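You operate a simulated robot arm through the tools that you are given. There is no shell and no other tool. Be economical: measure what you need, move in short steps, check, and stop when the job is done.

The job below is to be done with a simulated robot arm. You get a single attempt, and the scene is never put back.

JOB
Push the white glue tray home, put the lid on the open tub and glue the board in the machine.
Fine: switch on, green button once, switch off when it stops; the board stays on the pad; cover and dial stay.

Only the result counts: the job must be done as asked and must still hold three seconds after the hand-in. Knocking over, shifting, dropping, spilling or breaking anything else fails it. A push-on lid holds only when it is set on centred and level and pressed home; a screw cap is set on level and turned clockwise until tight.

ROBOT AND FRAMES
A 7-joint arm with a fingered hand, fixed in place. Base frame: the origin is at the foot of the arm, x ahead of it, y to its left, z up. Units: mm, degrees, N and s.
With the tool pointing down near the work surface it reaches from about 100 to 820 mm from the base axis. Its first joint turns from -115.0 to 115.0 degrees. Payload 5 kg.
The TCP is the grasp point between the finger pads, 32 mm short of the fingertips. In the tool frame z runs along the fingers and y along their closing line. The gripper opens to 160 mm. The gripper's body begins 89 mm behind the TCP. The gripper is a hand of 4 fingers: y runs from the thumb to the fingers, the wrist lies at [0, 0, -267] in the tool frame, and closing takes about 1.5 s.
Orientation is that of the tool frame in the base frame, as a unit quaternion [x, y, z, w]. With the fingers straight down and closing along the base's y, the tool's x points along the base's -x, its y along +y and its z along -z.

CONTROLS
- The arm moves only by the tool jog_arm. Its argument "rows" is a list of rows, each a list of 2 entries, a list of its own where there are three numbers: the shift along the tool's x, y, z in units of 25 mm (1.0 is 25 mm), then the turn, a rotation vector about the tool's x, y, z in units of 4 degrees (1.0 is 4 degrees). In form: [[[dx, dy, dz], [rx, ry, rz]], ...]. A call has 1 to 12 rows; each row shifts and turns the commanded pose from where the row before left it, along the tool's axes as they then stand. "fingers" is the opening in per cent of the stroke, from 0 (shut) to 100 (fully open), set as the call begins (left out, the last holds). A call with a number of a shift or a turn outside -1 to 1 is refused whole. Rows are played at 5 a second. More than 50 mm and 8.6 degrees between two rows, or a gripper value outside its range, and nothing of the call is played. A pose out of reach is approached as far as the arm can. The call stops where the force on the tool passes 40 N (or 10 N more than at its start, if that is more) or the arm is blocked; 0.2 s more then pass. Each finger travels about 45 mm/s and halts on what it meets, pressing with about 26 N; the grip force reading is that of the motor and also rises with nothing between the fingers. The clock runs only during rows and for 0.2 s after the last one: add rows that do not move to give the fingers time. The reply holds the time, the measured pose of the TCP, the force on the tool along the base axes, the opening and the grip force, in the units named above and with some noise, with the torque about the TCP (base axes, N m) and any sound that the robot's microphone picked up.
- Cameras (640 x 400 px; columns grow to the right, rows downward): "scene" is fixed at [49.6, -651.5, 1652.2]; the picture's right is [0.64, -0.77, 0.00], its down [-0.41, -0.34, -0.85] and it looks along [0.65, 0.54, -0.53] (base axes); focal length 357 px, centre (320, 200). "wrist" rides on the gripper at [80, -4, -114] in the tool frame; the picture's right is [0.05, 1.00, 0.00], its down [-0.82, 0.04, -0.58] and it looks along [-0.58, 0.03, 0.82] (tool axes); focal length 265 px, centre (320, 200). There is no depth. A picture from a camera that has moved, and an enlarged one, comes with that camera's place and axes in the base frame and with its lens.
- snapshot(camera): a new picture of that camera. The clock stands still meanwhile.
- lift_body(by): slides the trunk up (or, below 0, down) by that many mm; the arm rides with it, the base frame stays. It gives what a move gives, with no picture.
- set_fingers(finger1, finger2, finger3, thumb_bend): sets how far each is bent, from 0 (flat) to 1 (curled in); at 0.3 the hand is open as for a grip, at 0.7 the pads meet at the TCP. One left out holds its place. A second passes; each finger stops where it meets its share of the squeeze, and holds until it gets a number again. A gripper value or a shape takes the hand back. It gives what a move gives, with no picture; readings hold the bend of each and the force on the fingers (four entries, about 0 where the hand has none), thumb and palm.
- preshape(shape): the hand has 4 fingers and takes this shape, open, in about a second: jaw (thumb against the fingers, like two jaws); tri (thumb and two fingers); tip (a fingertip pinch); poke (one finger out to press); point (the index stretched); flat (the hand flat); cup (the hand cupped); fist (a fist). The gripper value then closes the fingers along that shape, each until it touches; the sizes above hold for jaw. It gives what a move gives, with no picture.
- zoom(camera, box): a new picture of the part [left, top, right, bottom] of that camera's present view, enlarged. The clock stands still meanwhile.
- finish_job(): hands the job in; it is judged then, once.

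Work in short steps. Places have to be worked out from the pictures, the camera data and where the tool is seen: move nearer, look again, correct. Check each grasp and each placing, and mend what went wrong. You have 120 turns and 68 pictures in all, those below and enlarged ones among them. Open the gripper and draw the arm clear of the work before you hand the job in, unless the task says otherwise; then end with one line.

The tools are called after "Call:" by a JSON object that holds its "fn" and its "kwargs". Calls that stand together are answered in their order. jog_arm: Moves the arm, as the interface text tells. Its arguments: {"type":"object","properties":{"rows":{"type":"array","items":{"type":"array"}},"fingers":{"type":"number"}},"required":["rows"]} The other tools are called the same way: lift_body (by) slides the trunk up or down; preshape (shape) gives the hand a shape; set_fingers (finger1, finger2, finger3, thumb_bend) moves the fingers one by one; snapshot (camera) takes a picture; zoom (camera, box) takes an enlarged picture of a part of a camera's view; finish_job () hands the job in.

At the start:

```text
time: 0.0
position: [735.3, 45.1, 1288.2]
tool_rot: [0.0, 1.0, 0.001, 0.0]
force: [-0.2, 0.4, -0.7]
moment: [0.02, 0.03, 0.0]
gripper_width: 159.8
gripper_force: 0.1
shape: jaw
bend: [0.3, 0.3, 0.3, 0.3]
finger forces: [0.0, 0.1, 0.1, 0.1, 0.0, 0.0]
trunk travel left (down, up): [-700.0, 290.0]
```

scene: 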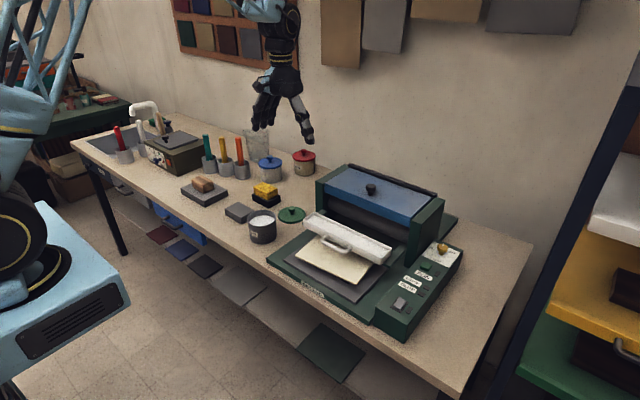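
wrist: 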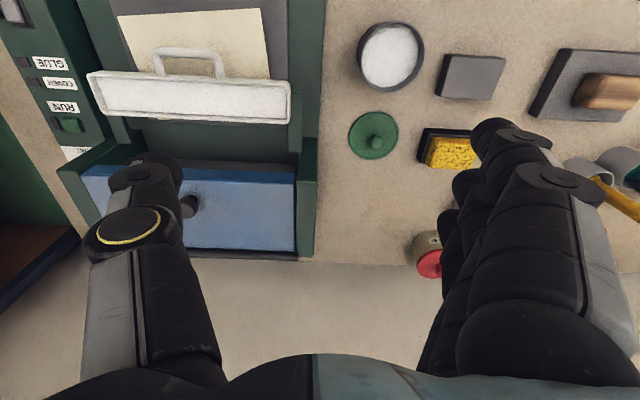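

The scene shows a machine with a white tray with handle, a panel of buttons, an open tub and a green lid. I zoom in to read it properly.

Call:
{"fn": "zoom", "kwargs": {"camera": "scene", "box": [260, 150, 480, 340]}}

Call:
{"fn": "zoom", "kwargs": {"camera": "wrist", "box": [0, 0, 440, 270]}}

Call:
{"fn": "zoom", "kwargs": {"camera": "scene", "box": [370, 220, 480, 330]}}

```text
2.11 times, centred on (370, 245) of scene
camera zoom: at [49.6, -651.5, 1652.2], right [0.64, -0.77, 0.0], down [-0.41, -0.34, -0.85], along [0.65, 0.54, -0.53], focal length 752 px, centre (215, 105)
```

zoom: 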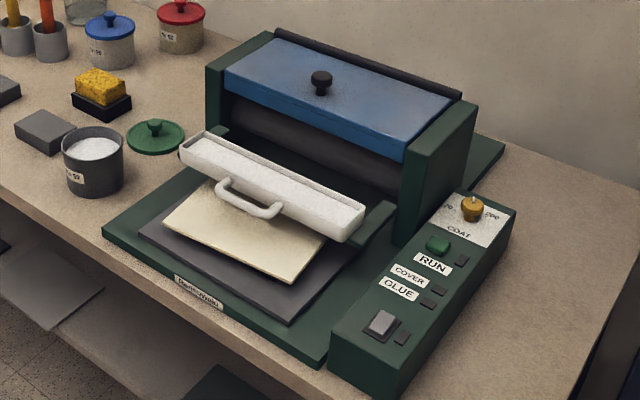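

```text
1.45 times, centred on (220, 135) of wrist
camera zoom: at [654.2, 42.0, 1401.4], right [-0.05, 1.0, 0.0], down [0.82, 0.04, 0.58], along [0.58, 0.03, -0.82], focal length 386 px, centre (466, 294)
```

zoom: 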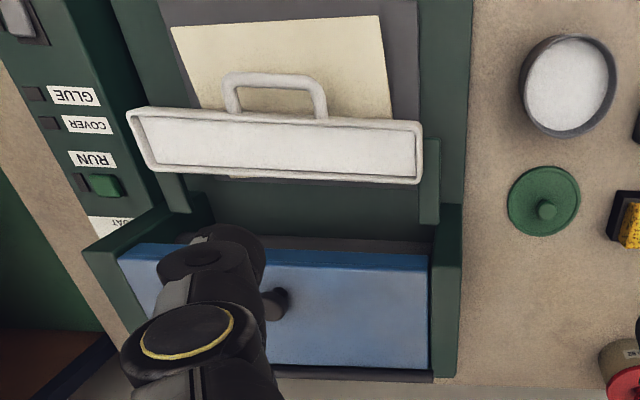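

```text
3.64 times, centred on (425, 275) of scene
camera zoom: at [49.6, -651.5, 1652.2], right [0.64, -0.77, 0.0], down [-0.41, -0.34, -0.85], along [0.65, 0.54, -0.53], focal length 1298 px, centre (-62, -73)
```

zoom: 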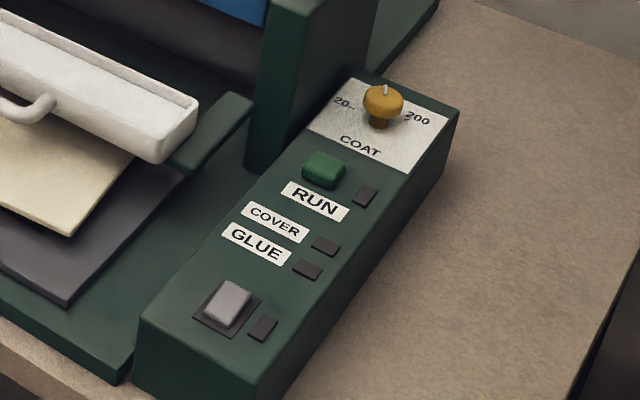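

The two views together place the table at about z≈850-880, not 425. I go closer over the tub and lid side and look again.

Call:
{"fn": "jog_arm", "kwargs": {"rows": [[[1, 1, 0], [0, 0, 0]], [[1, 1, 0], [0, 0, 0]], [[1, 1, 0], [0, 0, 0]], [[1, 1, 0], [0, 0, 0]]]}}

Call:
{"fn": "lift_body", "kwargs": {"by": -150}}

Call:
{"fn": "snapshot", "kwargs": {"camera": "wrist"}}

Call:
{"fn": "snapshot", "kwargs": {"camera": "scene"}}

```text
time: 1.0
position: [634.2, 145.9, 1289.5]
tool_rot: [0.0, 1.0, 0.001, 0.0]
force: [0.2, 0.5, 0.4]
moment: [-0.03, 0.0, 0.01]
gripper_width: 160.0
gripper_force: 0.1
shape: jaw
bend: [0.3, 0.3, 0.3, 0.3]
finger forces: [0.1, 0.0, 0.2, 0.0, 0.0, 0.1]
trunk travel left (down, up): [-700.0, 290.0]
```

```text
time: 2.8
position: [635.2, 146.1, 1139.3]
tool_rot: [0.0, 1.0, 0.001, 0.0]
force: [-0.4, 0.7, -0.4]
moment: [0.01, -0.03, 0.05]
gripper_width: 159.8
gripper_force: 0.1
shape: jaw
bend: [0.3, 0.3, 0.3, 0.3]
finger forces: [0.0, 0.0, 0.0, 0.0, 0.1, 0.0]
trunk travel left (down, up): [-550.0, 440.0]
```

```text
62 pictures are left
camera wrist: at [553.9, 142.3, 1251.7], right [-0.05, 1.0, 0.0], down [0.82, 0.04, 0.58], along [0.58, 0.03, -0.82], focal length 265 px, centre (320, 200)
```

wrist: 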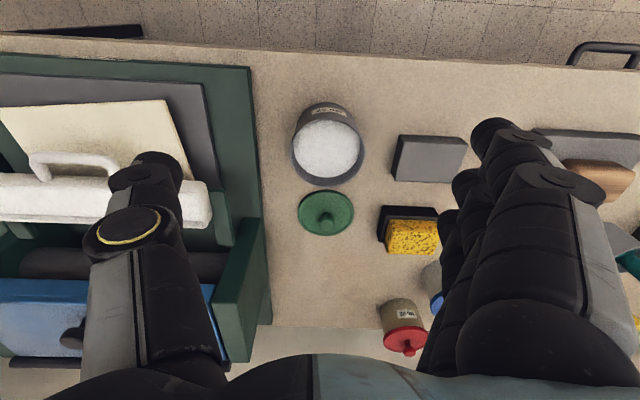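

```text
61 pictures are left
```

scene: 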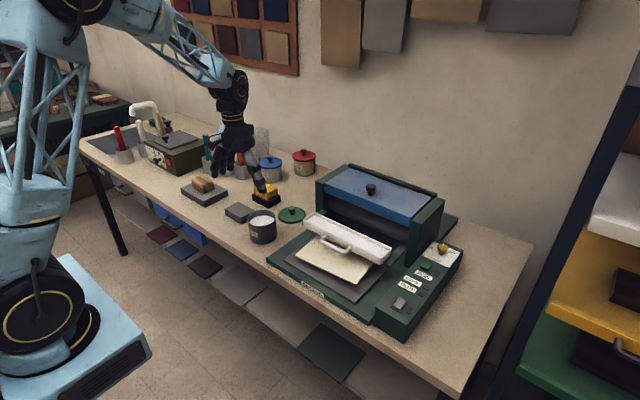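

The lid is at about (873, 171, 853) and the tub top at about (707, 160, 913). I move above the lid to test the reach.

Call:
{"fn": "jog_arm", "kwargs": {"rows": [[[-1, 0.2, 0], [0, 0, 0]], [[-1, 0.2, 0], [0, 0, 0]], [[-1, 0.2, 0], [0, 0, 0]], [[-1, 0.2, 0], [0, 0, 0]], [[-1, 0.2, 0], [0, 0, 0]], [[-1, 0, 0], [0, 0, 0]], [[-1, 0, 0], [0, 0, 0]], [[0, 0, 0], [0, 0, 0]]]}}

Call:
{"fn": "snapshot", "kwargs": {"camera": "wrist"}}

```text
time: 4.5
position: [810.8, 170.9, 1140.7]
tool_rot: [0.0, 1.0, 0.001, 0.0]
force: [0.2, 0.2, 0.3]
moment: [0.0, 0.02, -0.02]
gripper_width: 159.9
gripper_force: 0.1
shape: jaw
bend: [0.3, 0.3, 0.3, 0.3]
finger forces: [0.1, 0.0, 0.1, 0.0, 0.1, 0.0]
trunk travel left (down, up): [-550.0, 440.0]
```

```text
60 pictures are left
camera wrist: at [729.0, 167.2, 1252.4], right [-0.05, 1.0, 0.0], down [0.82, 0.04, 0.58], along [0.58, 0.03, -0.82], focal length 265 px, centre (320, 200)
```

wrist: 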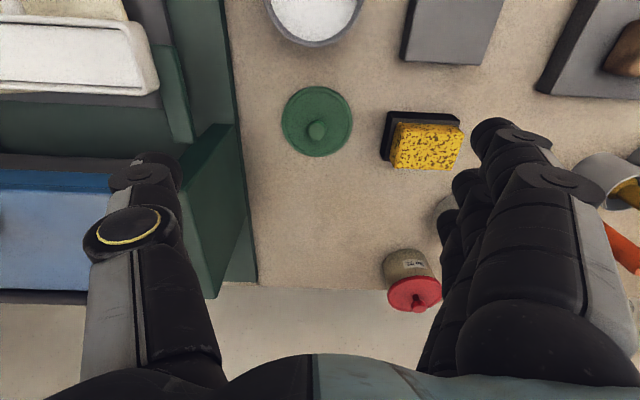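

Lid centre is now put at (863, 170, 857), knob top near z≈885. I move over it with a narrower opening and descend part way.

Call:
{"fn": "jog_arm", "kwargs": {"rows": [[[-1, 0, 0], [0, 0, 0]], [[-1, 0, 0], [0, 0, 0]], [[-0.1, 0, 0], [0, 0, 0]], [[0, 0, 1], [0, 0, 0]], [[0, 0, 1], [0, 0, 0]], [[0, 0, 1], [0, 0, 0]], [[0, 0, 1], [0, 0, 0]], [[0, 0, 0], [0, 0, 0]]], "fingers": 60}}

Call:
{"fn": "snapshot", "kwargs": {"camera": "wrist"}}

```text
time: 6.3
position: [863.1, 170.8, 1040.2]
tool_rot: [0.0, 1.0, 0.001, 0.001]
force: [0.1, 0.5, 0.1]
moment: [0.02, 0.02, 0.02]
gripper_width: 96.5
gripper_force: 0.0
shape: jaw
bend: [0.71, 0.71, 0.71, 0.69]
finger forces: [0.0, 0.0, 0.0, 0.0, 0.0, 0.0]
trunk travel left (down, up): [-550.0, 440.0]
```

```text
59 pictures are left
camera wrist: at [781.6, 168.0, 1151.3], right [-0.05, 1.0, 0.0], down [0.81, 0.04, 0.58], along [0.58, 0.03, -0.82], focal length 265 px, centre (320, 200)
```

wrist: 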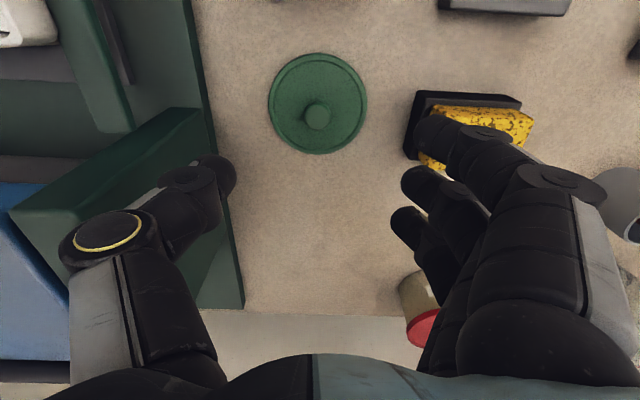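

Reach is fine and the lid is well centred below. I go down to z≈925 and look before closing.

Call:
{"fn": "jog_arm", "kwargs": {"rows": [[[0, 0, 1], [0, 0, 0]], [[0, 0, 1], [0, 0, 0]], [[0, 0, 1], [0, 0, 0]], [[0, 0, 1], [0, 0, 0]], [[0, 0, 0.6], [0, 0, 0]], [[0, 0, 0], [0, 0, 0]]]}}

Call:
{"fn": "snapshot", "kwargs": {"camera": "wrist"}}

Call:
{"fn": "zoom", "kwargs": {"camera": "scene", "box": [220, 130, 380, 260]}}

```text
time: 7.8
position: [863.2, 172.3, 925.3]
tool_rot: [0.0, 1.0, 0.002, 0.001]
force: [-0.7, 0.4, 0.0]
moment: [0.0, -0.02, -0.01]
gripper_width: 96.6
gripper_force: 0.0
shape: jaw
bend: [0.71, 0.71, 0.71, 0.69]
finger forces: [0.1, 0.0, 0.0, 0.0, 0.1, 0.0]
trunk travel left (down, up): [-550.0, 440.0]
```

```text
58 pictures are left
camera wrist: at [781.7, 168.0, 1036.5], right [-0.05, 1.0, 0.0], down [0.82, 0.04, 0.58], along [0.58, 0.03, -0.82], focal length 265 px, centre (320, 200)
```

wrist: 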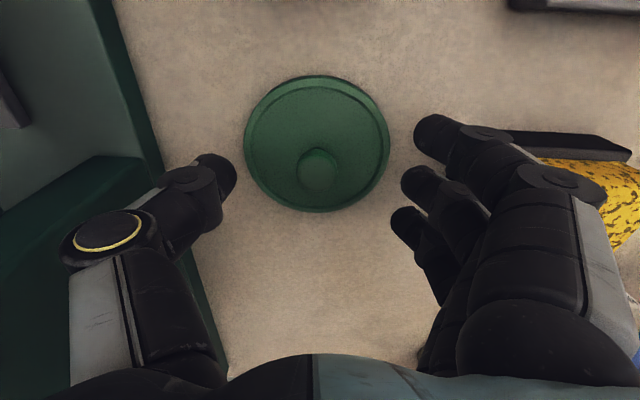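

```text
3.08 times, centred on (300, 195) of scene
camera zoom: at [49.6, -651.5, 1652.2], right [0.64, -0.77, 0.0], down [-0.41, -0.34, -0.85], along [0.65, 0.54, -0.53], focal length 1099 px, centre (382, 215)
```

zoom: 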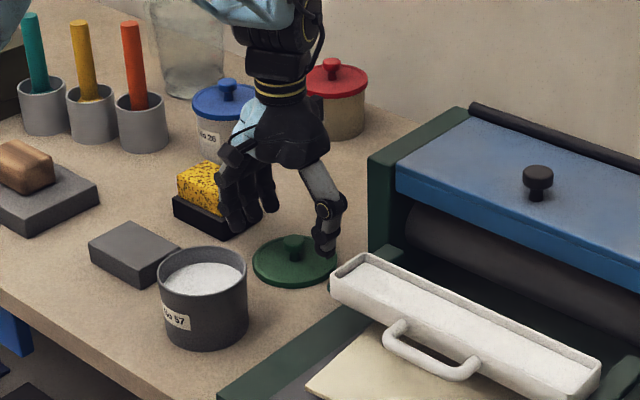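

Knob sits under the TCP at about (861,170), top near 892. I lower 24 mm and close on it.

Call:
{"fn": "jog_arm", "kwargs": {"rows": [[[0.04, -0.06, 0.5], [0, 0, 0]], [[0, 0, 0.46], [0, 0, 0]], [[0, 0, 0], [0, 0, 0]]]}}

Call:
{"fn": "jog_arm", "kwargs": {"rows": [[[0, 0, 0], [0, 0, 0]], [[0, 0, 0], [0, 0, 0]], [[0, 0, 0], [0, 0, 0]], [[0, 0, 0], [0, 0, 0]], [[0, 0, 0], [0, 0, 0]], [[0, 0, 0], [0, 0, 0]], [[0, 0, 0], [0, 0, 0]], [[0, 0, 0], [0, 0, 0]]], "fingers": 0}}

Call:
{"fn": "snapshot", "kwargs": {"camera": "wrist"}}

```text
time: 8.6
position: [861.8, 170.5, 900.8]
tool_rot: [0.0, 1.0, 0.001, 0.0]
force: [0.3, 0.1, 0.4]
moment: [0.0, 0.01, -0.01]
gripper_width: 96.3
gripper_force: 0.0
shape: jaw
bend: [0.71, 0.71, 0.71, 0.69]
finger forces: [0.0, 0.0, 0.1, 0.1, 0.0, 0.0]
trunk travel left (down, up): [-550.0, 440.0]
```

```text
time: 10.3
position: [862.4, 170.3, 901.1]
tool_rot: [0.0, 1.0, 0.002, 0.001]
force: [-0.7, -1.9, 5.5]
moment: [0.16, -0.04, 0.03]
gripper_width: 5.4
gripper_force: 25.8
shape: jaw
bend: [0.68, 0.71, 0.68, 0.71]
finger forces: [0.0, 14.9, 0.1, 0.0, 15.0, 0.0]
trunk travel left (down, up): [-550.0, 440.0]
```

```text
56 pictures are left
camera wrist: at [781.0, 166.1, 1013.2], right [-0.05, 1.0, 0.0], down [0.81, 0.04, 0.58], along [0.58, 0.03, -0.82], focal length 265 px, centre (320, 200)
```

wrist: 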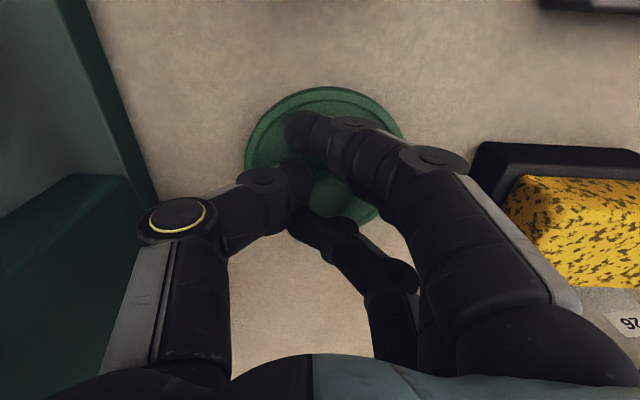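

Middle finger and thumb hold about 15 N each with the knob between. I lift a little and check the hold.

Call:
{"fn": "jog_arm", "kwargs": {"rows": [[[0, 0, -1], [0, 0, 0]], [[0, 0, -1], [0, 0, 0]], [[0, 0, 0], [0, 0, 0]]]}}

Call:
{"fn": "snapshot", "kwargs": {"camera": "wrist"}}

Call:
{"fn": "zoom", "kwargs": {"camera": "scene", "box": [240, 130, 340, 250]}}

```text
time: 11.2
position: [863.3, 170.3, 951.3]
tool_rot: [0.0, 1.0, 0.001, 0.0]
force: [0.7, 0.3, 0.3]
moment: [0.0, 0.05, 0.03]
gripper_width: 4.6
gripper_force: 25.8
shape: jaw
bend: [0.68, 0.7, 0.68, 0.71]
finger forces: [0.1, 13.9, 0.1, 0.0, 13.3, 0.1]
trunk travel left (down, up): [-550.0, 440.0]
```

```text
55 pictures are left
camera wrist: at [781.1, 166.1, 1062.3], right [-0.05, 1.0, 0.0], down [0.82, 0.04, 0.58], along [0.58, 0.03, -0.82], focal length 265 px, centre (320, 200)
```

wrist: 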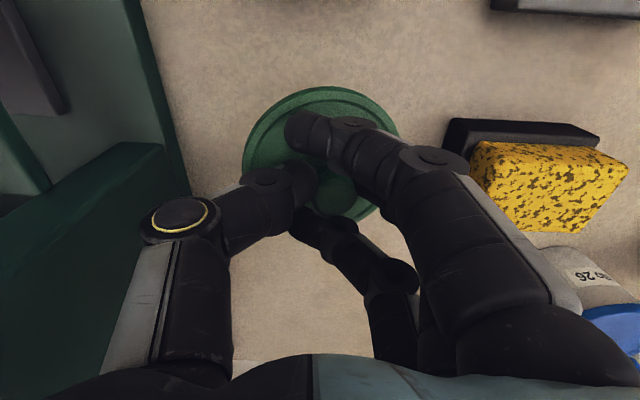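

```text
3.33 times, centred on (290, 190) of scene
camera zoom: at [49.6, -651.5, 1652.2], right [0.64, -0.77, 0.0], down [-0.41, -0.34, -0.85], along [0.65, 0.54, -0.53], focal length 1190 px, centre (420, 233)
```

zoom: 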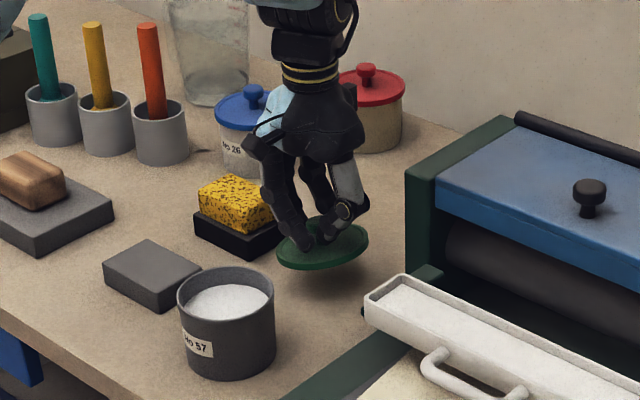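

The lid hangs from the grip with a slight roll, its +y side looking lower. I zoom to measure the tilt.

Call:
{"fn": "zoom", "kwargs": {"camera": "scene", "box": [275, 180, 325, 215]}}

Call:
{"fn": "zoom", "kwargs": {"camera": "wrist", "box": [220, 70, 420, 240]}}

```text
11.43 times, centred on (300, 198) of scene
camera zoom: at [49.6, -651.5, 1652.2], right [0.64, -0.77, 0.0], down [-0.41, -0.34, -0.85], along [0.65, 0.54, -0.53], focal length 4081 px, centre (549, 229)
```

zoom: 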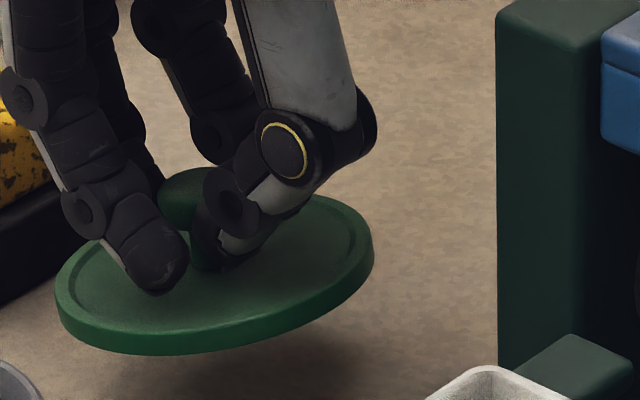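

```text
2.35 times, centred on (320, 155) of wrist
camera zoom: at [781.1, 166.1, 1062.3], right [-0.05, 1.0, 0.0], down [0.82, 0.04, 0.58], along [0.58, 0.03, -0.82], focal length 624 px, centre (320, 306)
```

zoom: 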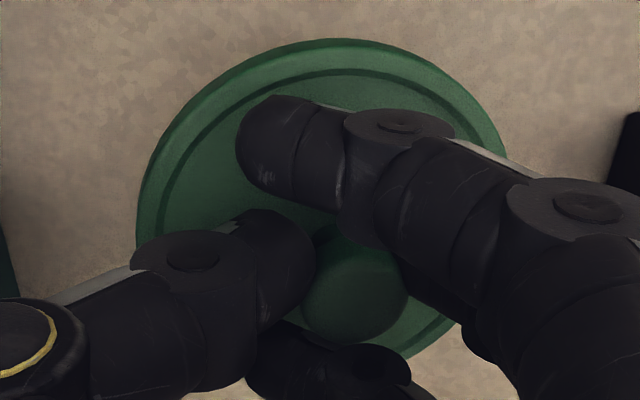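

Ellipse fitting gives a tilt of about 13.6°, +y side low, which I will cancel with a turn of −13.6° about tool x. First I move closer to the tub to measure it.

Call:
{"fn": "jog_arm", "kwargs": {"rows": [[[0, 0, -1], [0, 0, 0]], [[0, 0, -1], [0, 0, 0]], [[0, 0, -1], [0, 0, 0]], [[1, 0, 0], [0, 0, 0]], [[1, 0, 0], [0, 0, 0]], [[1, 0, 0], [0, 0, 0]], [[1, 0, 0], [0, 0, 0]], [[0, 0, 0], [0, 0, 0]]]}}

Call:
{"fn": "snapshot", "kwargs": {"camera": "wrist"}}

Call:
{"fn": "zoom", "kwargs": {"camera": "scene", "box": [235, 195, 295, 250]}}

```text
time: 12.9
position: [761.8, 169.3, 1025.3]
tool_rot: [0.0, 1.0, 0.001, 0.001]
force: [0.2, 0.9, 0.3]
moment: [0.01, -0.02, -0.03]
gripper_width: 4.4
gripper_force: 25.8
shape: jaw
bend: [0.68, 0.7, 0.68, 0.71]
finger forces: [0.1, 13.6, 0.0, 0.0, 13.2, 0.1]
trunk travel left (down, up): [-550.0, 440.0]
```

```text
51 pictures are left
camera wrist: at [680.6, 165.7, 1137.1], right [-0.05, 1.0, 0.0], down [0.82, 0.04, 0.58], along [0.58, 0.03, -0.82], focal length 265 px, centre (320, 200)
```

wrist: 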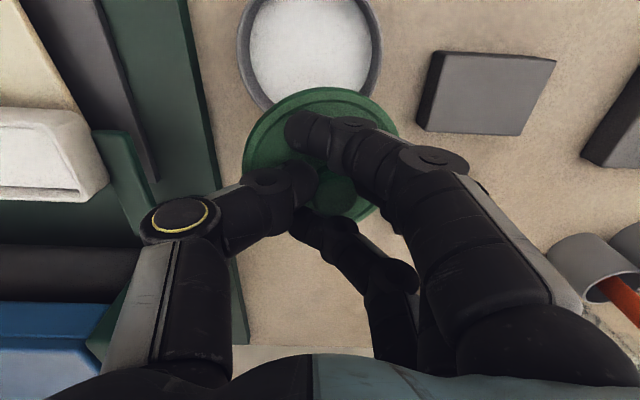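

```text
7.27 times, centred on (265, 222) of scene
camera zoom: at [49.6, -651.5, 1652.2], right [0.64, -0.77, 0.0], down [-0.41, -0.34, -0.85], along [0.65, 0.54, -0.53], focal length 2597 px, centre (720, 36)
```

zoom: 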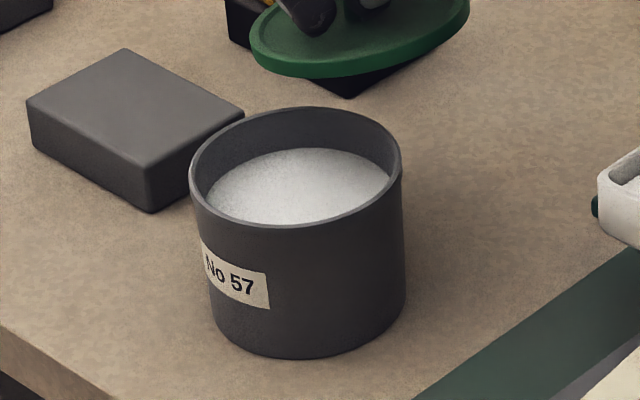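

Tub rim centre estimates converge at about (703, 159), rim z≈925. I level the lid by turning −13.6° about tool x and check it.

Call:
{"fn": "jog_arm", "kwargs": {"rows": [[[0, 0, -0.5], [-1, 0, 0]], [[0, 0, 0], [-1, 0, 0]], [[0, 0, 0], [-1, 0, 0]], [[0, 0, 0], [-0.4, 0, 0]], [[0, 0, 0], [0, 0, 0]]]}}

Call:
{"fn": "zoom", "kwargs": {"camera": "scene", "box": [240, 165, 310, 215]}}

Call:
{"fn": "snapshot", "kwargs": {"camera": "wrist"}}

```text
time: 14.2
position: [762.6, 170.2, 1038.7]
tool_rot: [0.0, 0.993, 0.12, 0.0]
force: [1.1, 0.6, -0.6]
moment: [-0.03, 0.01, -0.01]
gripper_width: 4.4
gripper_force: 25.5
shape: jaw
bend: [0.68, 0.7, 0.68, 0.71]
finger forces: [0.0, 13.7, 0.1, 0.0, 13.2, 0.1]
trunk travel left (down, up): [-550.0, 440.0]
```

```text
8.00 times, centred on (275, 190) of scene
camera zoom: at [49.6, -651.5, 1652.2], right [0.64, -0.77, 0.0], down [-0.41, -0.34, -0.85], along [0.65, 0.54, -0.53], focal length 2857 px, centre (680, 280)
```

zoom: 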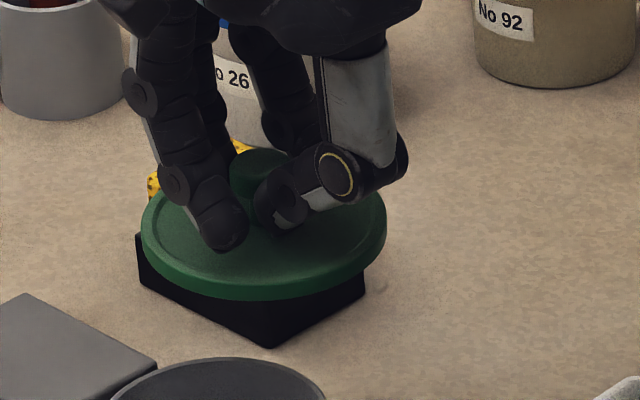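

```text
48 pictures are left
camera wrist: at [680.7, 139.4, 1145.8], right [-0.05, 0.97, 0.24], down [0.82, -0.1, 0.57], along [0.58, 0.22, -0.79], focal length 265 px, centre (320, 200)
```

wrist: 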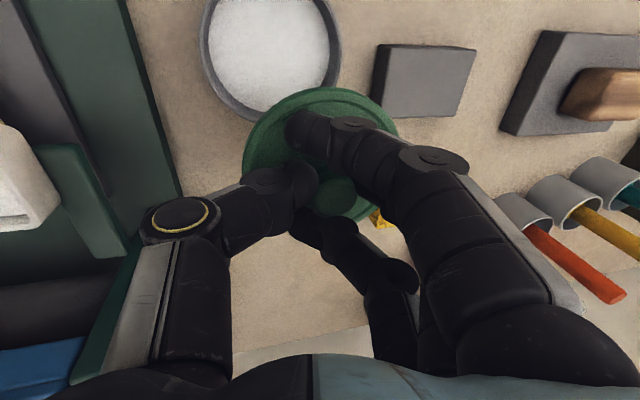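

The lid now looks level in roll, with a residual ~5° pitch (far edge low); its centre sits about (−5,+10) mm from the TCP. I move over the tub, pitch −4.5° and check.

Call:
{"fn": "jog_arm", "kwargs": {"rows": [[[0.8, -0.28, -0.07], [0, 0, 0]], [[0.8, -0.28, -0.07], [0, 0, 0]], [[0.76, -0.28, -0.07], [0, 0, 0]], [[0, 0, 0], [0, -0.6, 0]], [[0, 0, 0], [0, -0.5, 0]], [[0, 0, 0], [0, 0, 0]]]}}

Call:
{"fn": "zoom", "kwargs": {"camera": "scene", "box": [225, 185, 305, 250]}}

Call:
{"fn": "snapshot", "kwargs": {"camera": "wrist"}}

```text
time: 15.6
position: [702.9, 148.6, 1038.1]
tool_rot: [0.005, 0.992, 0.119, 0.039]
force: [-0.3, -0.4, -0.4]
moment: [0.03, 0.0, 0.03]
gripper_width: 4.3
gripper_force: 26.4
shape: jaw
bend: [0.68, 0.7, 0.68, 0.71]
finger forces: [0.0, 13.7, 0.0, 0.0, 13.1, 0.0]
trunk travel left (down, up): [-550.0, 440.0]
```

```text
6.15 times, centred on (265, 218) of scene
camera zoom: at [49.6, -651.5, 1652.2], right [0.64, -0.77, 0.0], down [-0.41, -0.34, -0.85], along [0.65, 0.54, -0.53], focal length 2198 px, centre (658, 92)
```

zoom: 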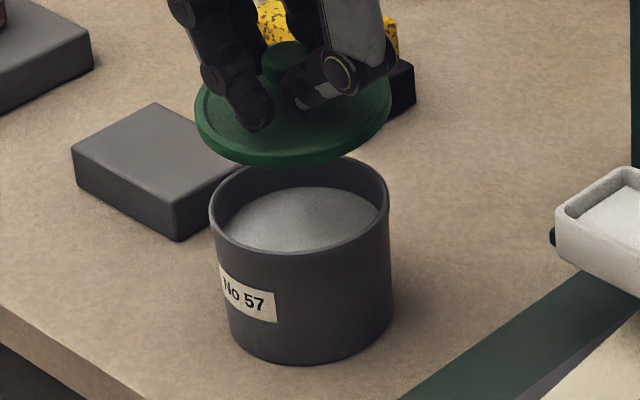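

```text
46 pictures are left
camera wrist: at [613.1, 119.0, 1139.6], right [-0.05, 0.97, 0.23], down [0.77, -0.11, 0.63], along [0.64, 0.21, -0.74], focal length 265 px, centre (320, 200)
```

wrist: 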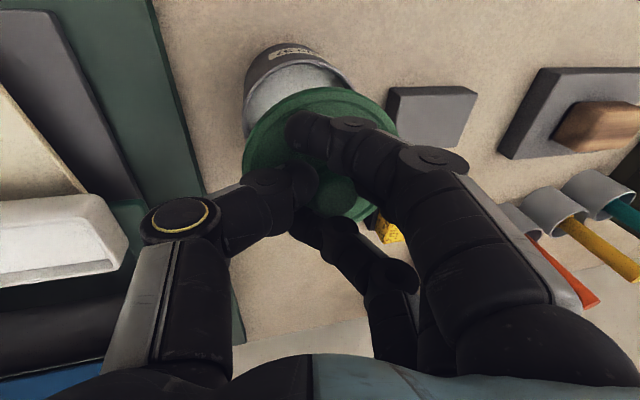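

Lid and tub line up within about 2 mm and the lid looks level. I lower it 45 mm with a small correction and look before contact.

Call:
{"fn": "jog_arm", "kwargs": {"rows": [[[0.088, -0.185, 0.876], [0, 0, 0]], [[0.088, -0.185, 0.876], [0, 0, 0]], [[0, 0, 0], [0, 0, 0]]]}}

Call:
{"fn": "zoom", "kwargs": {"camera": "scene", "box": [235, 190, 295, 250]}}

Call:
{"fn": "zoom", "kwargs": {"camera": "wrist", "box": [200, 20, 440, 240]}}

```text
time: 16.4
position: [701.6, 149.3, 992.6]
tool_rot: [0.004, 0.992, 0.119, 0.038]
force: [0.4, 0.3, -1.1]
moment: [-0.03, 0.0, -0.01]
gripper_width: 4.2
gripper_force: 26.4
shape: jaw
bend: [0.68, 0.7, 0.68, 0.71]
finger forces: [0.0, 13.7, 0.0, 0.1, 12.9, 0.0]
trunk travel left (down, up): [-550.0, 440.0]
```

```text
6.67 times, centred on (265, 220) of scene
camera zoom: at [49.6, -651.5, 1652.2], right [0.64, -0.77, 0.0], down [-0.41, -0.34, -0.85], along [0.65, 0.54, -0.53], focal length 2381 px, centre (687, 67)
```

zoom: 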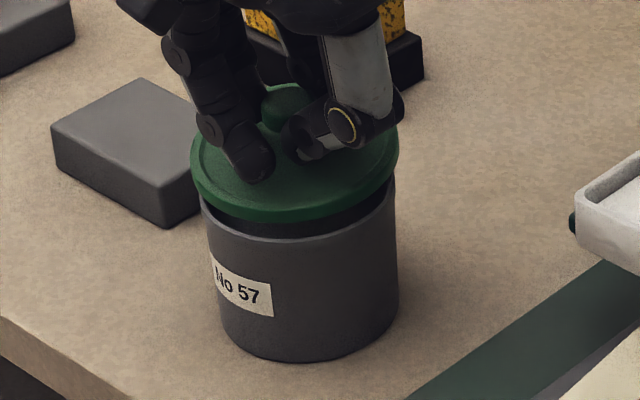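

```text
1.82 times, centred on (320, 130) of wrist
camera zoom: at [611.8, 120.7, 1094.3], right [-0.05, 0.97, 0.23], down [0.77, -0.11, 0.63], along [0.64, 0.21, -0.74], focal length 483 px, centre (320, 327)
```

zoom: 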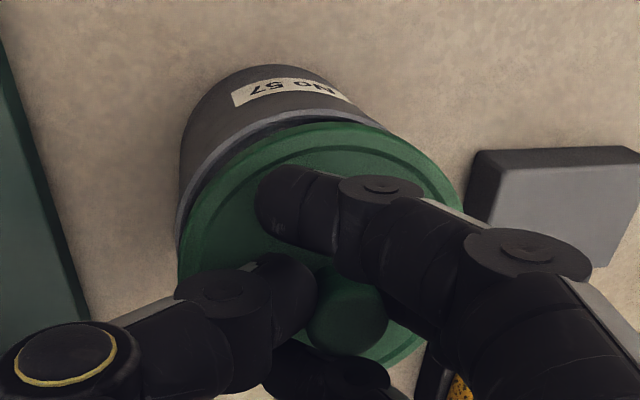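

Just above the rim and apparently aligned within ~2 mm. I lower 8 mm more and zoom in on the gap.

Call:
{"fn": "jog_arm", "kwargs": {"rows": [[[0.06, -0.05, 0.31], [0, 0, 0]], [[0, 0, 0], [0, 0, 0]]]}}

Call:
{"fn": "zoom", "kwargs": {"camera": "scene", "box": [245, 200, 285, 235]}}

Call:
{"fn": "zoom", "kwargs": {"camera": "wrist", "box": [230, 60, 410, 220]}}

```text
time: 16.9
position: [700.2, 149.7, 985.5]
tool_rot: [0.004, 0.992, 0.119, 0.039]
force: [-0.3, -0.1, -0.2]
moment: [-0.01, 0.0, 0.01]
gripper_width: 4.5
gripper_force: 25.6
shape: jaw
bend: [0.68, 0.7, 0.68, 0.71]
finger forces: [0.0, 13.8, 0.0, 0.0, 13.0, 0.1]
trunk travel left (down, up): [-550.0, 440.0]
```

```text
11.43 times, centred on (265, 218) of scene
camera zoom: at [49.6, -651.5, 1652.2], right [0.64, -0.77, 0.0], down [-0.41, -0.34, -0.85], along [0.65, 0.54, -0.53], focal length 4081 px, centre (949, 0)
```

zoom: 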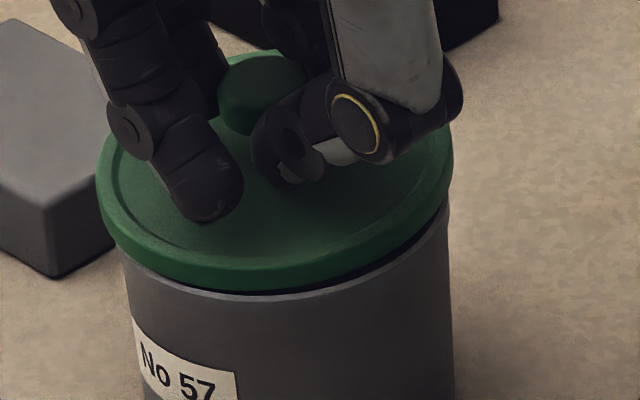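

```text
2.50 times, centred on (320, 140) of wrist
camera zoom: at [611.0, 121.5, 1086.4], right [-0.05, 0.97, 0.23], down [0.77, -0.11, 0.63], along [0.64, 0.21, -0.74], focal length 664 px, centre (320, 350)
```

zoom: 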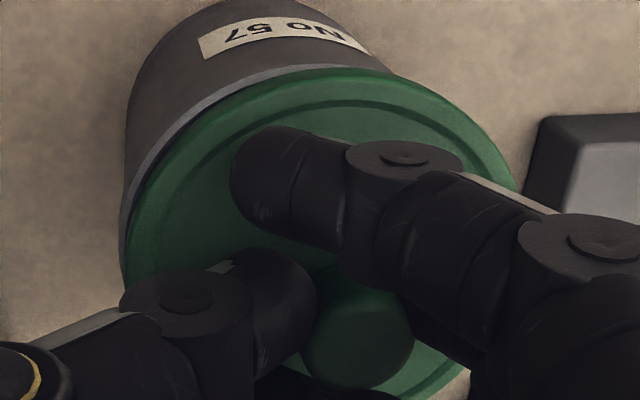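

Alignment is good to about 1 mm, with the +y side perhaps 1–2° low. I trim the roll and lower until contact.

Call:
{"fn": "jog_arm", "kwargs": {"rows": [[[0, -0.06, 0], [-0.35, 0, 0]], [[0.01, -0.02, 0.1], [0, 0, 0]], [[0.01, -0.02, 0.1], [0, 0, 0]], [[0, 0, 0], [0, 0, 0]]]}}

Call:
{"fn": "jog_arm", "kwargs": {"rows": [[[0.01, -0.02, 0.1], [0, 0, 0]], [[0.01, -0.02, 0.1], [0, 0, 0]], [[0, 0, 0], [0, 0, 0]]]}}

Call:
{"fn": "zoom", "kwargs": {"camera": "scene", "box": [245, 200, 285, 235]}}

```text
time: 17.9
position: [701.9, 149.2, 979.9]
tool_rot: [0.004, 0.991, 0.131, 0.038]
force: [1.1, -0.5, 0.3]
moment: [0.0, 0.02, 0.02]
gripper_width: 4.5
gripper_force: 26.4
shape: jaw
bend: [0.68, 0.7, 0.68, 0.71]
finger forces: [0.0, 13.6, 0.1, 0.0, 13.1, 0.1]
trunk travel left (down, up): [-550.0, 440.0]
```

```text
time: 18.8
position: [700.4, 147.8, 976.7]
tool_rot: [0.005, 0.991, 0.131, 0.039]
force: [2.5, -1.2, 6.4]
moment: [0.12, -0.03, -0.03]
gripper_width: 4.7
gripper_force: 26.1
shape: jaw
bend: [0.68, 0.7, 0.68, 0.72]
finger forces: [0.1, 13.7, 0.0, 0.0, 13.6, 0.0]
trunk travel left (down, up): [-550.0, 440.0]
```

```text
11.43 times, centred on (265, 218) of scene
camera zoom: at [49.6, -651.5, 1652.2], right [0.64, -0.77, 0.0], down [-0.41, -0.34, -0.85], along [0.65, 0.54, -0.53], focal length 4081 px, centre (949, 0)
```

zoom: 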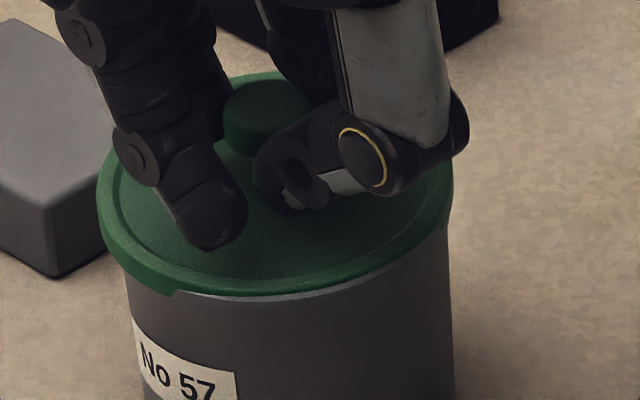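

Contact was felt at 6 N, but the lid seems ~2 mm too far left in the scene view. I raise slightly, shift (+1.2,−1.4) mm and look.

Call:
{"fn": "jog_arm", "kwargs": {"rows": [[[-0.01, 0.03, -0.14], [0, 0, 0]], [[-0.05, -0.055, -0.01], [0, 0, 0]], [[0, 0, 0], [0, 0, 0]]]}}

Call:
{"fn": "zoom", "kwargs": {"camera": "scene", "box": [245, 200, 285, 235]}}

Call:
{"fn": "zoom", "kwargs": {"camera": "wrist", "box": [230, 60, 410, 220]}}

```text
time: 19.6
position: [701.6, 148.1, 977.9]
tool_rot: [0.003, 0.991, 0.131, 0.039]
force: [0.3, 0.0, 0.5]
moment: [0.0, 0.01, 0.01]
gripper_width: 4.6
gripper_force: 26.6
shape: jaw
bend: [0.68, 0.7, 0.68, 0.72]
finger forces: [0.0, 13.6, 0.0, 0.0, 13.1, 0.0]
trunk travel left (down, up): [-550.0, 440.0]
```

```text
11.43 times, centred on (265, 218) of scene
camera zoom: at [49.6, -651.5, 1652.2], right [0.64, -0.77, 0.0], down [-0.41, -0.34, -0.85], along [0.65, 0.54, -0.53], focal length 4081 px, centre (949, 0)
```

zoom: 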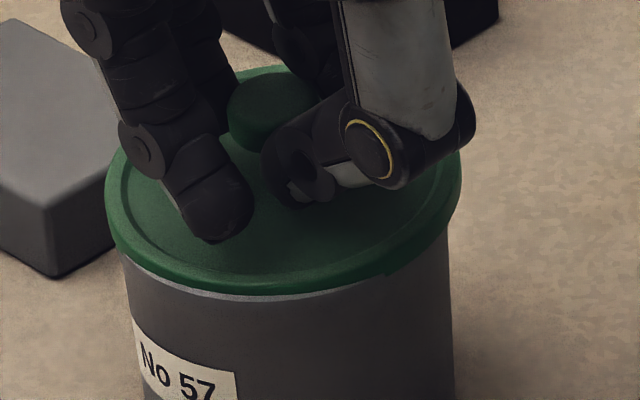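

```text
2.50 times, centred on (320, 140) of wrist
camera zoom: at [612.2, 116.1, 1079.2], right [-0.05, 0.97, 0.26], down [0.77, -0.12, 0.63], along [0.64, 0.23, -0.74], focal length 664 px, centre (320, 350)
```

zoom: 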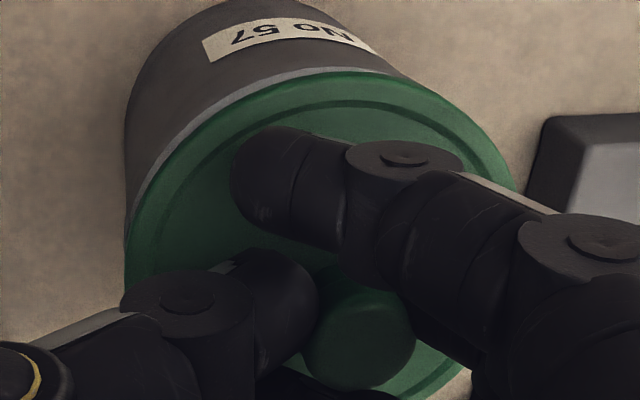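

The two previous placings bracket the centre; I shift about 1 mm toward −x and lower again.

Call:
{"fn": "jog_arm", "kwargs": {"rows": [[[0.05, 0, 0], [0, 0, 0]], [[0.01, -0.02, 0.1], [0, 0, 0]], [[0.01, -0.02, 0.1], [0, 0, 0]], [[0.01, -0.02, 0.1], [0, 0, 0]], [[0, 0, 0], [0, 0, 0]]]}}

Call:
{"fn": "zoom", "kwargs": {"camera": "scene", "box": [245, 200, 285, 235]}}

```text
time: 20.8
position: [700.4, 148.7, 973.5]
tool_rot: [0.004, 0.991, 0.131, 0.039]
force: [-1.9, -2.3, 20.0]
moment: [0.3, -0.08, 0.03]
gripper_width: 6.0
gripper_force: 26.0
shape: jaw
bend: [0.68, 0.71, 0.68, 0.73]
finger forces: [0.0, 16.9, 0.0, 0.0, 16.7, 0.1]
trunk travel left (down, up): [-550.0, 440.0]
```

```text
11.43 times, centred on (265, 218) of scene
camera zoom: at [49.6, -651.5, 1652.2], right [0.64, -0.77, 0.0], down [-0.41, -0.34, -0.85], along [0.65, 0.54, -0.53], focal length 4081 px, centre (949, 0)
```

zoom: 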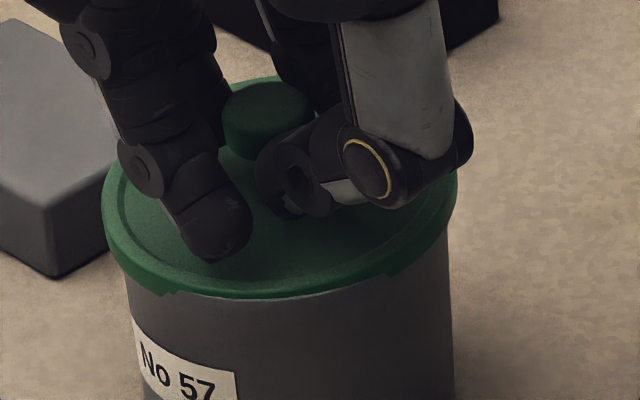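

Now it sits symmetrically with 20 N of contact. I press further with a tiny shift toward the camera side.

Call:
{"fn": "jog_arm", "kwargs": {"rows": [[[0.03, -0.03, 0.08], [0, 0, 0]], [[0.01, -0.02, 0.08], [0, 0, 0]], [[0, -0.02, 0.08], [0, 0, 0]], [[0, 0, 0], [0, 0, 0]]]}}

Call:
{"fn": "zoom", "kwargs": {"camera": "scene", "box": [245, 200, 285, 235]}}

```text
time: 21.6
position: [700.4, 147.5, 968.3]
tool_rot: [0.005, 0.99, 0.131, 0.043]
force: [-5.3, -5.8, 22.5]
moment: [0.2, -0.24, 0.07]
gripper_width: 6.3
gripper_force: 25.3
shape: jaw
bend: [0.68, 0.71, 0.7, 0.74]
finger forces: [0.0, 13.7, 15.4, 0.1, 19.7, 0.0]
trunk travel left (down, up): [-550.0, 440.0]
stopped in row 4: the force on the tool passed its limit (the readings are from after the stop); the commanded pose is now the measured one
```

```text
11.43 times, centred on (265, 218) of scene
camera zoom: at [49.6, -651.5, 1652.2], right [0.64, -0.77, 0.0], down [-0.41, -0.34, -0.85], along [0.65, 0.54, -0.53], focal length 4081 px, centre (949, 0)
```

zoom: 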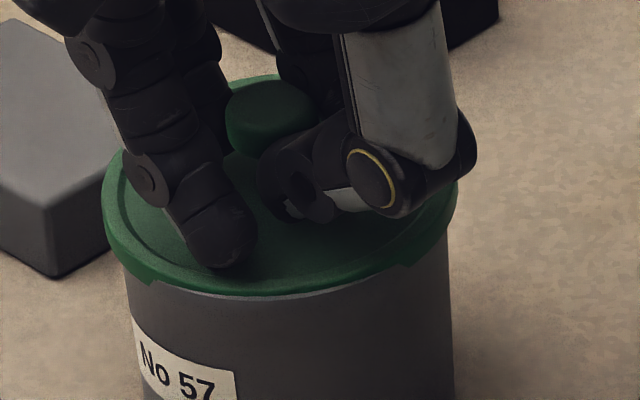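

The tub wall still shows at the front, so the lid is ~1.5 mm too far from the camera. I lift slightly, shift (−1.3,−1.0) mm and set down again.

Call:
{"fn": "jog_arm", "kwargs": {"rows": [[[-0.02, 0.06, -0.25], [0, 0, 0]], [[0.05, -0.04, -0.02], [0, 0, 0]], [[0, 0, 0], [0, 0, 0]]]}}

Call:
{"fn": "zoom", "kwargs": {"camera": "scene", "box": [245, 200, 285, 235]}}

Call:
{"fn": "zoom", "kwargs": {"camera": "wrist", "box": [230, 60, 410, 220]}}

```text
time: 22.4
position: [700.3, 147.6, 973.4]
tool_rot: [0.005, 0.99, 0.132, 0.04]
force: [-1.3, 0.2, 0.1]
moment: [0.02, 0.0, 0.0]
gripper_width: 4.9
gripper_force: 26.3
shape: jaw
bend: [0.68, 0.7, 0.69, 0.73]
finger forces: [0.0, 15.0, 5.9, 0.0, 13.9, 0.0]
trunk travel left (down, up): [-550.0, 440.0]
```

```text
11.43 times, centred on (265, 218) of scene
camera zoom: at [49.6, -651.5, 1652.2], right [0.64, -0.77, 0.0], down [-0.41, -0.34, -0.85], along [0.65, 0.54, -0.53], focal length 4081 px, centre (949, 0)
```

zoom: 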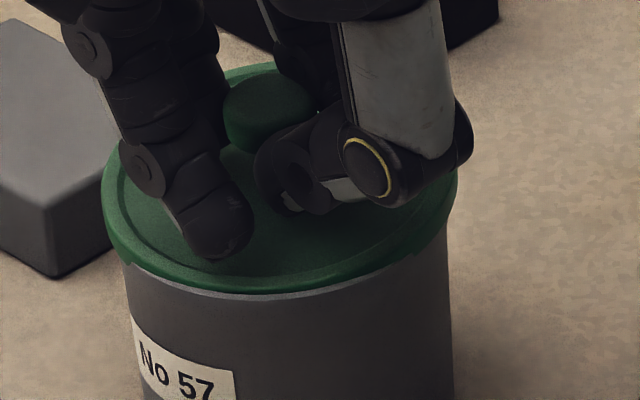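

```text
2.50 times, centred on (320, 140) of wrist
camera zoom: at [610.6, 115.3, 1073.1], right [-0.05, 0.97, 0.26], down [0.77, -0.12, 0.63], along [0.64, 0.23, -0.73], focal length 664 px, centre (320, 350)
```

zoom: 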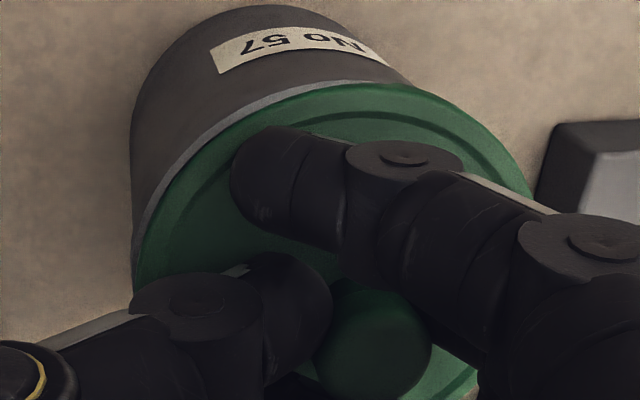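

The step positions in the skirt imply the lid is still ~3 mm too far away from the camera. I shift (−2.2,−1.8) mm and look again.

Call:
{"fn": "jog_arm", "kwargs": {"rows": [[[0.088, -0.07, -0.03], [0, 0, 0]], [[0, 0, 0], [0, 0, 0]]]}}

Call:
{"fn": "zoom", "kwargs": {"camera": "scene", "box": [245, 200, 285, 235]}}

```text
time: 23.0
position: [698.8, 144.0, 973.5]
tool_rot: [0.004, 0.991, 0.131, 0.04]
force: [0.1, 0.9, -0.9]
moment: [-0.01, 0.01, 0.01]
gripper_width: 4.8
gripper_force: 25.5
shape: jaw
bend: [0.68, 0.7, 0.69, 0.73]
finger forces: [0.0, 14.6, 5.8, 0.0, 13.4, 0.0]
trunk travel left (down, up): [-550.0, 440.0]
```

```text
11.43 times, centred on (265, 218) of scene
camera zoom: at [49.6, -651.5, 1652.2], right [0.64, -0.77, 0.0], down [-0.41, -0.34, -0.85], along [0.65, 0.54, -0.53], focal length 4081 px, centre (949, 0)
```

zoom: 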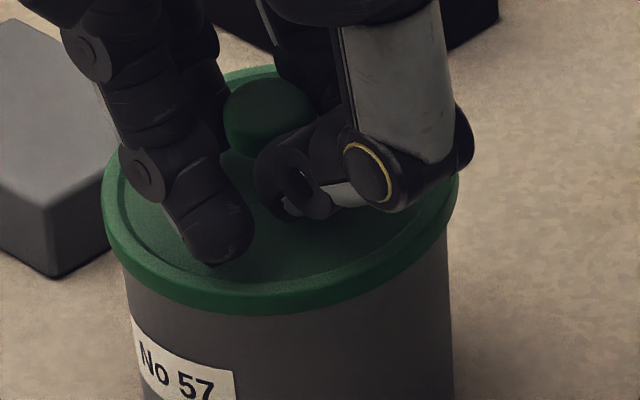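

Now the skirt overlaps the rim all round the front. I press down in small steps.

Call:
{"fn": "jog_arm", "kwargs": {"rows": [[[0.01, -0.02, 0.08], [0, 0, 0]], [[0.01, -0.02, 0.08], [0, 0, 0]], [[0.01, -0.02, 0.08], [0, 0, 0]], [[0, 0, 0], [0, 0, 0]]]}}

Call:
{"fn": "zoom", "kwargs": {"camera": "scene", "box": [245, 200, 285, 235]}}

Call:
{"fn": "zoom", "kwargs": {"camera": "wrist", "box": [230, 60, 410, 220]}}

```text
time: 24.0
position: [698.3, 144.2, 966.9]
tool_rot: [0.005, 0.991, 0.131, 0.041]
force: [2.2, 0.7, 6.8]
moment: [-0.04, 0.24, -0.05]
gripper_width: 4.6
gripper_force: 25.2
shape: jaw
bend: [0.69, 0.69, 0.69, 0.73]
finger forces: [5.7, 15.2, 6.9, 0.0, 14.6, 0.0]
trunk travel left (down, up): [-550.0, 440.0]
heard: snap
```

```text
11.43 times, centred on (265, 218) of scene
camera zoom: at [49.6, -651.5, 1652.2], right [0.64, -0.77, 0.0], down [-0.41, -0.34, -0.85], along [0.65, 0.54, -0.53], focal length 4081 px, centre (949, 0)
```

zoom: 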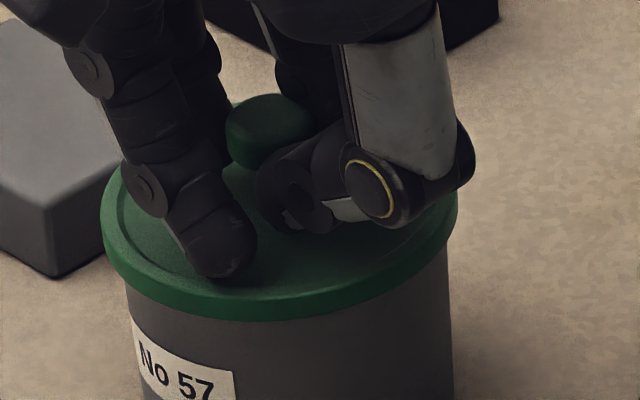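

```text
2.50 times, centred on (320, 140) of wrist
camera zoom: at [608.4, 112.9, 1067.9], right [-0.05, 0.97, 0.26], down [0.76, -0.12, 0.63], along [0.64, 0.23, -0.73], focal length 664 px, centre (320, 350)
```

zoom: 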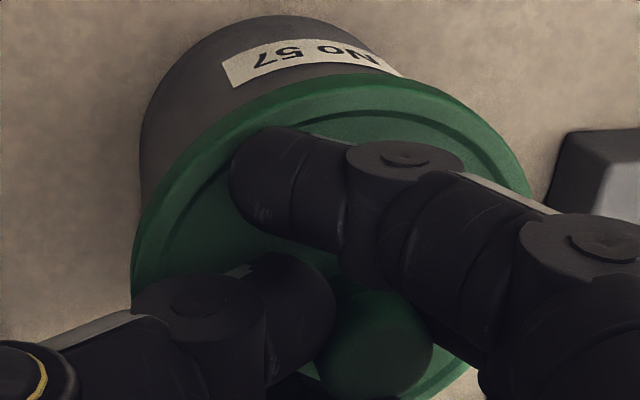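

A snap was heard: the lid is home. I open the fingers and withdraw upward along the tool.

Call:
{"fn": "jog_arm", "kwargs": {"rows": [[[0, 0, -0.04], [0, 0, 0]], [[0, 0, 0], [0, 0, 0]], [[0, 0, 0], [0, 0, 0]], [[0, 0, 0], [0, 0, 0]], [[0, 0, 0], [0, 0, 0]], [[0, 0, 0], [0, 0, 0]]], "fingers": 60}}

Call:
{"fn": "jog_arm", "kwargs": {"rows": [[[0, 0, -1], [0, 0, 0]], [[0, 0, -1], [0, 0, 0]], [[0, 0, -1], [0, 0, 0]], [[0, 0, -1], [0, 0, 0]], [[0, 0, -1], [0, 1, 0]], [[0, 0, -1], [1, 0, 0]], [[0, 0, -1], [1, 0, 0]], [[0, 0, 0], [1, 0, 0]], [[0, 0, 0], [0.7, 0, 0]], [[0, 0, 0], [0, 0.1, 0]], [[0, 0, 0], [0, 0, 0]]]}}

Call:
{"fn": "snapshot", "kwargs": {"camera": "wrist"}}

Call:
{"fn": "zoom", "kwargs": {"camera": "scene", "box": [230, 150, 470, 340]}}

```text
time: 25.4
position: [697.5, 144.0, 971.5]
tool_rot: [0.004, 0.99, 0.132, 0.041]
force: [-0.2, 6.7, 39.3]
moment: [-0.59, 0.25, -0.03]
gripper_width: 74.4
gripper_force: 0.1
shape: jaw
bend: [0.71, 0.71, 0.71, 0.84]
finger forces: [0.0, 0.0, 0.1, 0.1, 37.9, 0.0]
trunk travel left (down, up): [-550.0, 440.0]
```

```text
time: 27.8
position: [687.0, 100.9, 1137.7]
tool_rot: [0.001, 1.0, 0.002, 0.003]
force: [-0.5, 0.5, 0.7]
moment: [-0.02, 0.01, 0.01]
gripper_width: 96.1
gripper_force: 0.1
shape: jaw
bend: [0.71, 0.71, 0.71, 0.69]
finger forces: [0.0, 0.0, 0.0, 0.2, 0.0, 0.0]
trunk travel left (down, up): [-550.0, 440.0]
```

```text
31 pictures are left
camera wrist: at [605.8, 96.8, 1248.7], right [-0.05, 1.0, 0.0], down [0.81, 0.04, 0.58], along [0.58, 0.03, -0.81], focal length 265 px, centre (320, 200)
```

wrist: 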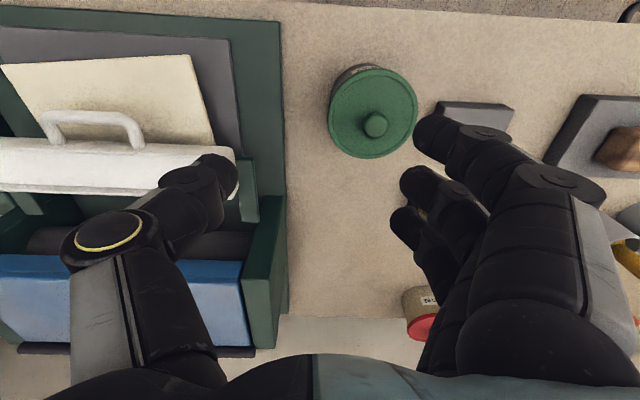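

```text
2.11 times, centred on (350, 245) of scene
camera zoom: at [49.6, -651.5, 1652.2], right [0.64, -0.77, 0.0], down [-0.41, -0.34, -0.85], along [0.65, 0.54, -0.53], focal length 752 px, centre (257, 105)
```

zoom: 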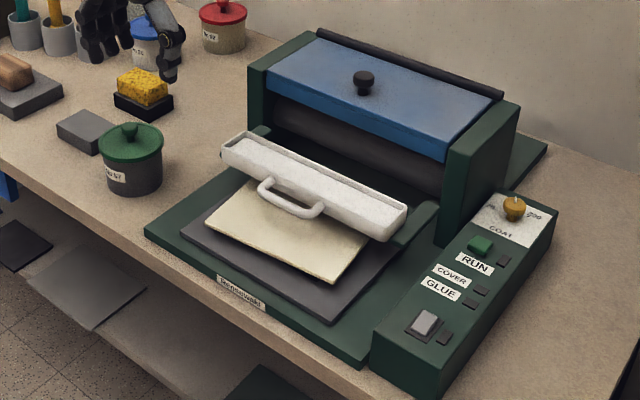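

The lid sits centred and level on the tub, nothing else moved. Now I move over to the tray side at safe height and look at the tray and panel.

Call:
{"fn": "jog_arm", "kwargs": {"rows": [[[0.5, -1, 0], [0, 0, 0]], [[0.5, -1, 0], [0, 0, 0]], [[0, -1, 0], [0, 0, 0]], [[0, -1, 0], [0, 0, 0]], [[0, -1, 0], [0, 0, 0]], [[0, -1, 0], [0, 0, 0]], [[0, -1, 0], [0, 0, 0]], [[0, -1, 0], [0, 0, 0]], [[0, -1, 0], [0, 0, 0]], [[0, -1, 0], [0, 0, 0]], [[0, -1, 0], [0, 0, 0]]], "fingers": 0}}

Call:
{"fn": "snapshot", "kwargs": {"camera": "wrist"}}

```text
time: 30.2
position: [662.4, -174.6, 1135.2]
tool_rot: [0.0, 1.0, 0.003, 0.003]
force: [0.8, 0.0, -0.2]
moment: [0.01, 0.01, 0.03]
gripper_width: 0.0
gripper_force: 26.2
shape: jaw
bend: [0.69, 0.62, 0.69, 0.66]
finger forces: [0.0, 0.0, 0.0, 0.0, 0.0, 0.0]
trunk travel left (down, up): [-550.0, 440.0]
```

```text
29 pictures are left
camera wrist: at [580.7, -179.3, 1246.0], right [-0.05, 1.0, 0.01], down [0.81, 0.04, 0.58], along [0.58, 0.03, -0.81], focal length 265 px, centre (320, 200)
```

wrist: 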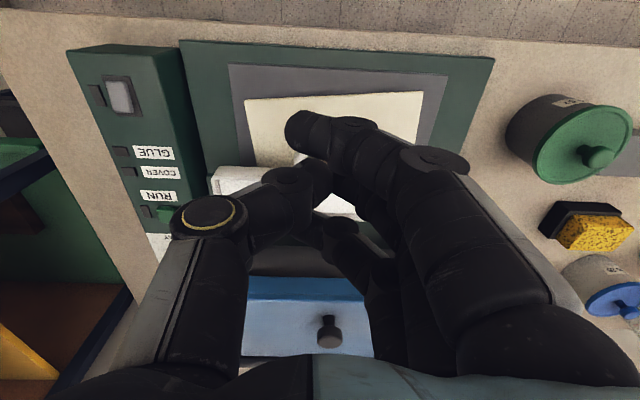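

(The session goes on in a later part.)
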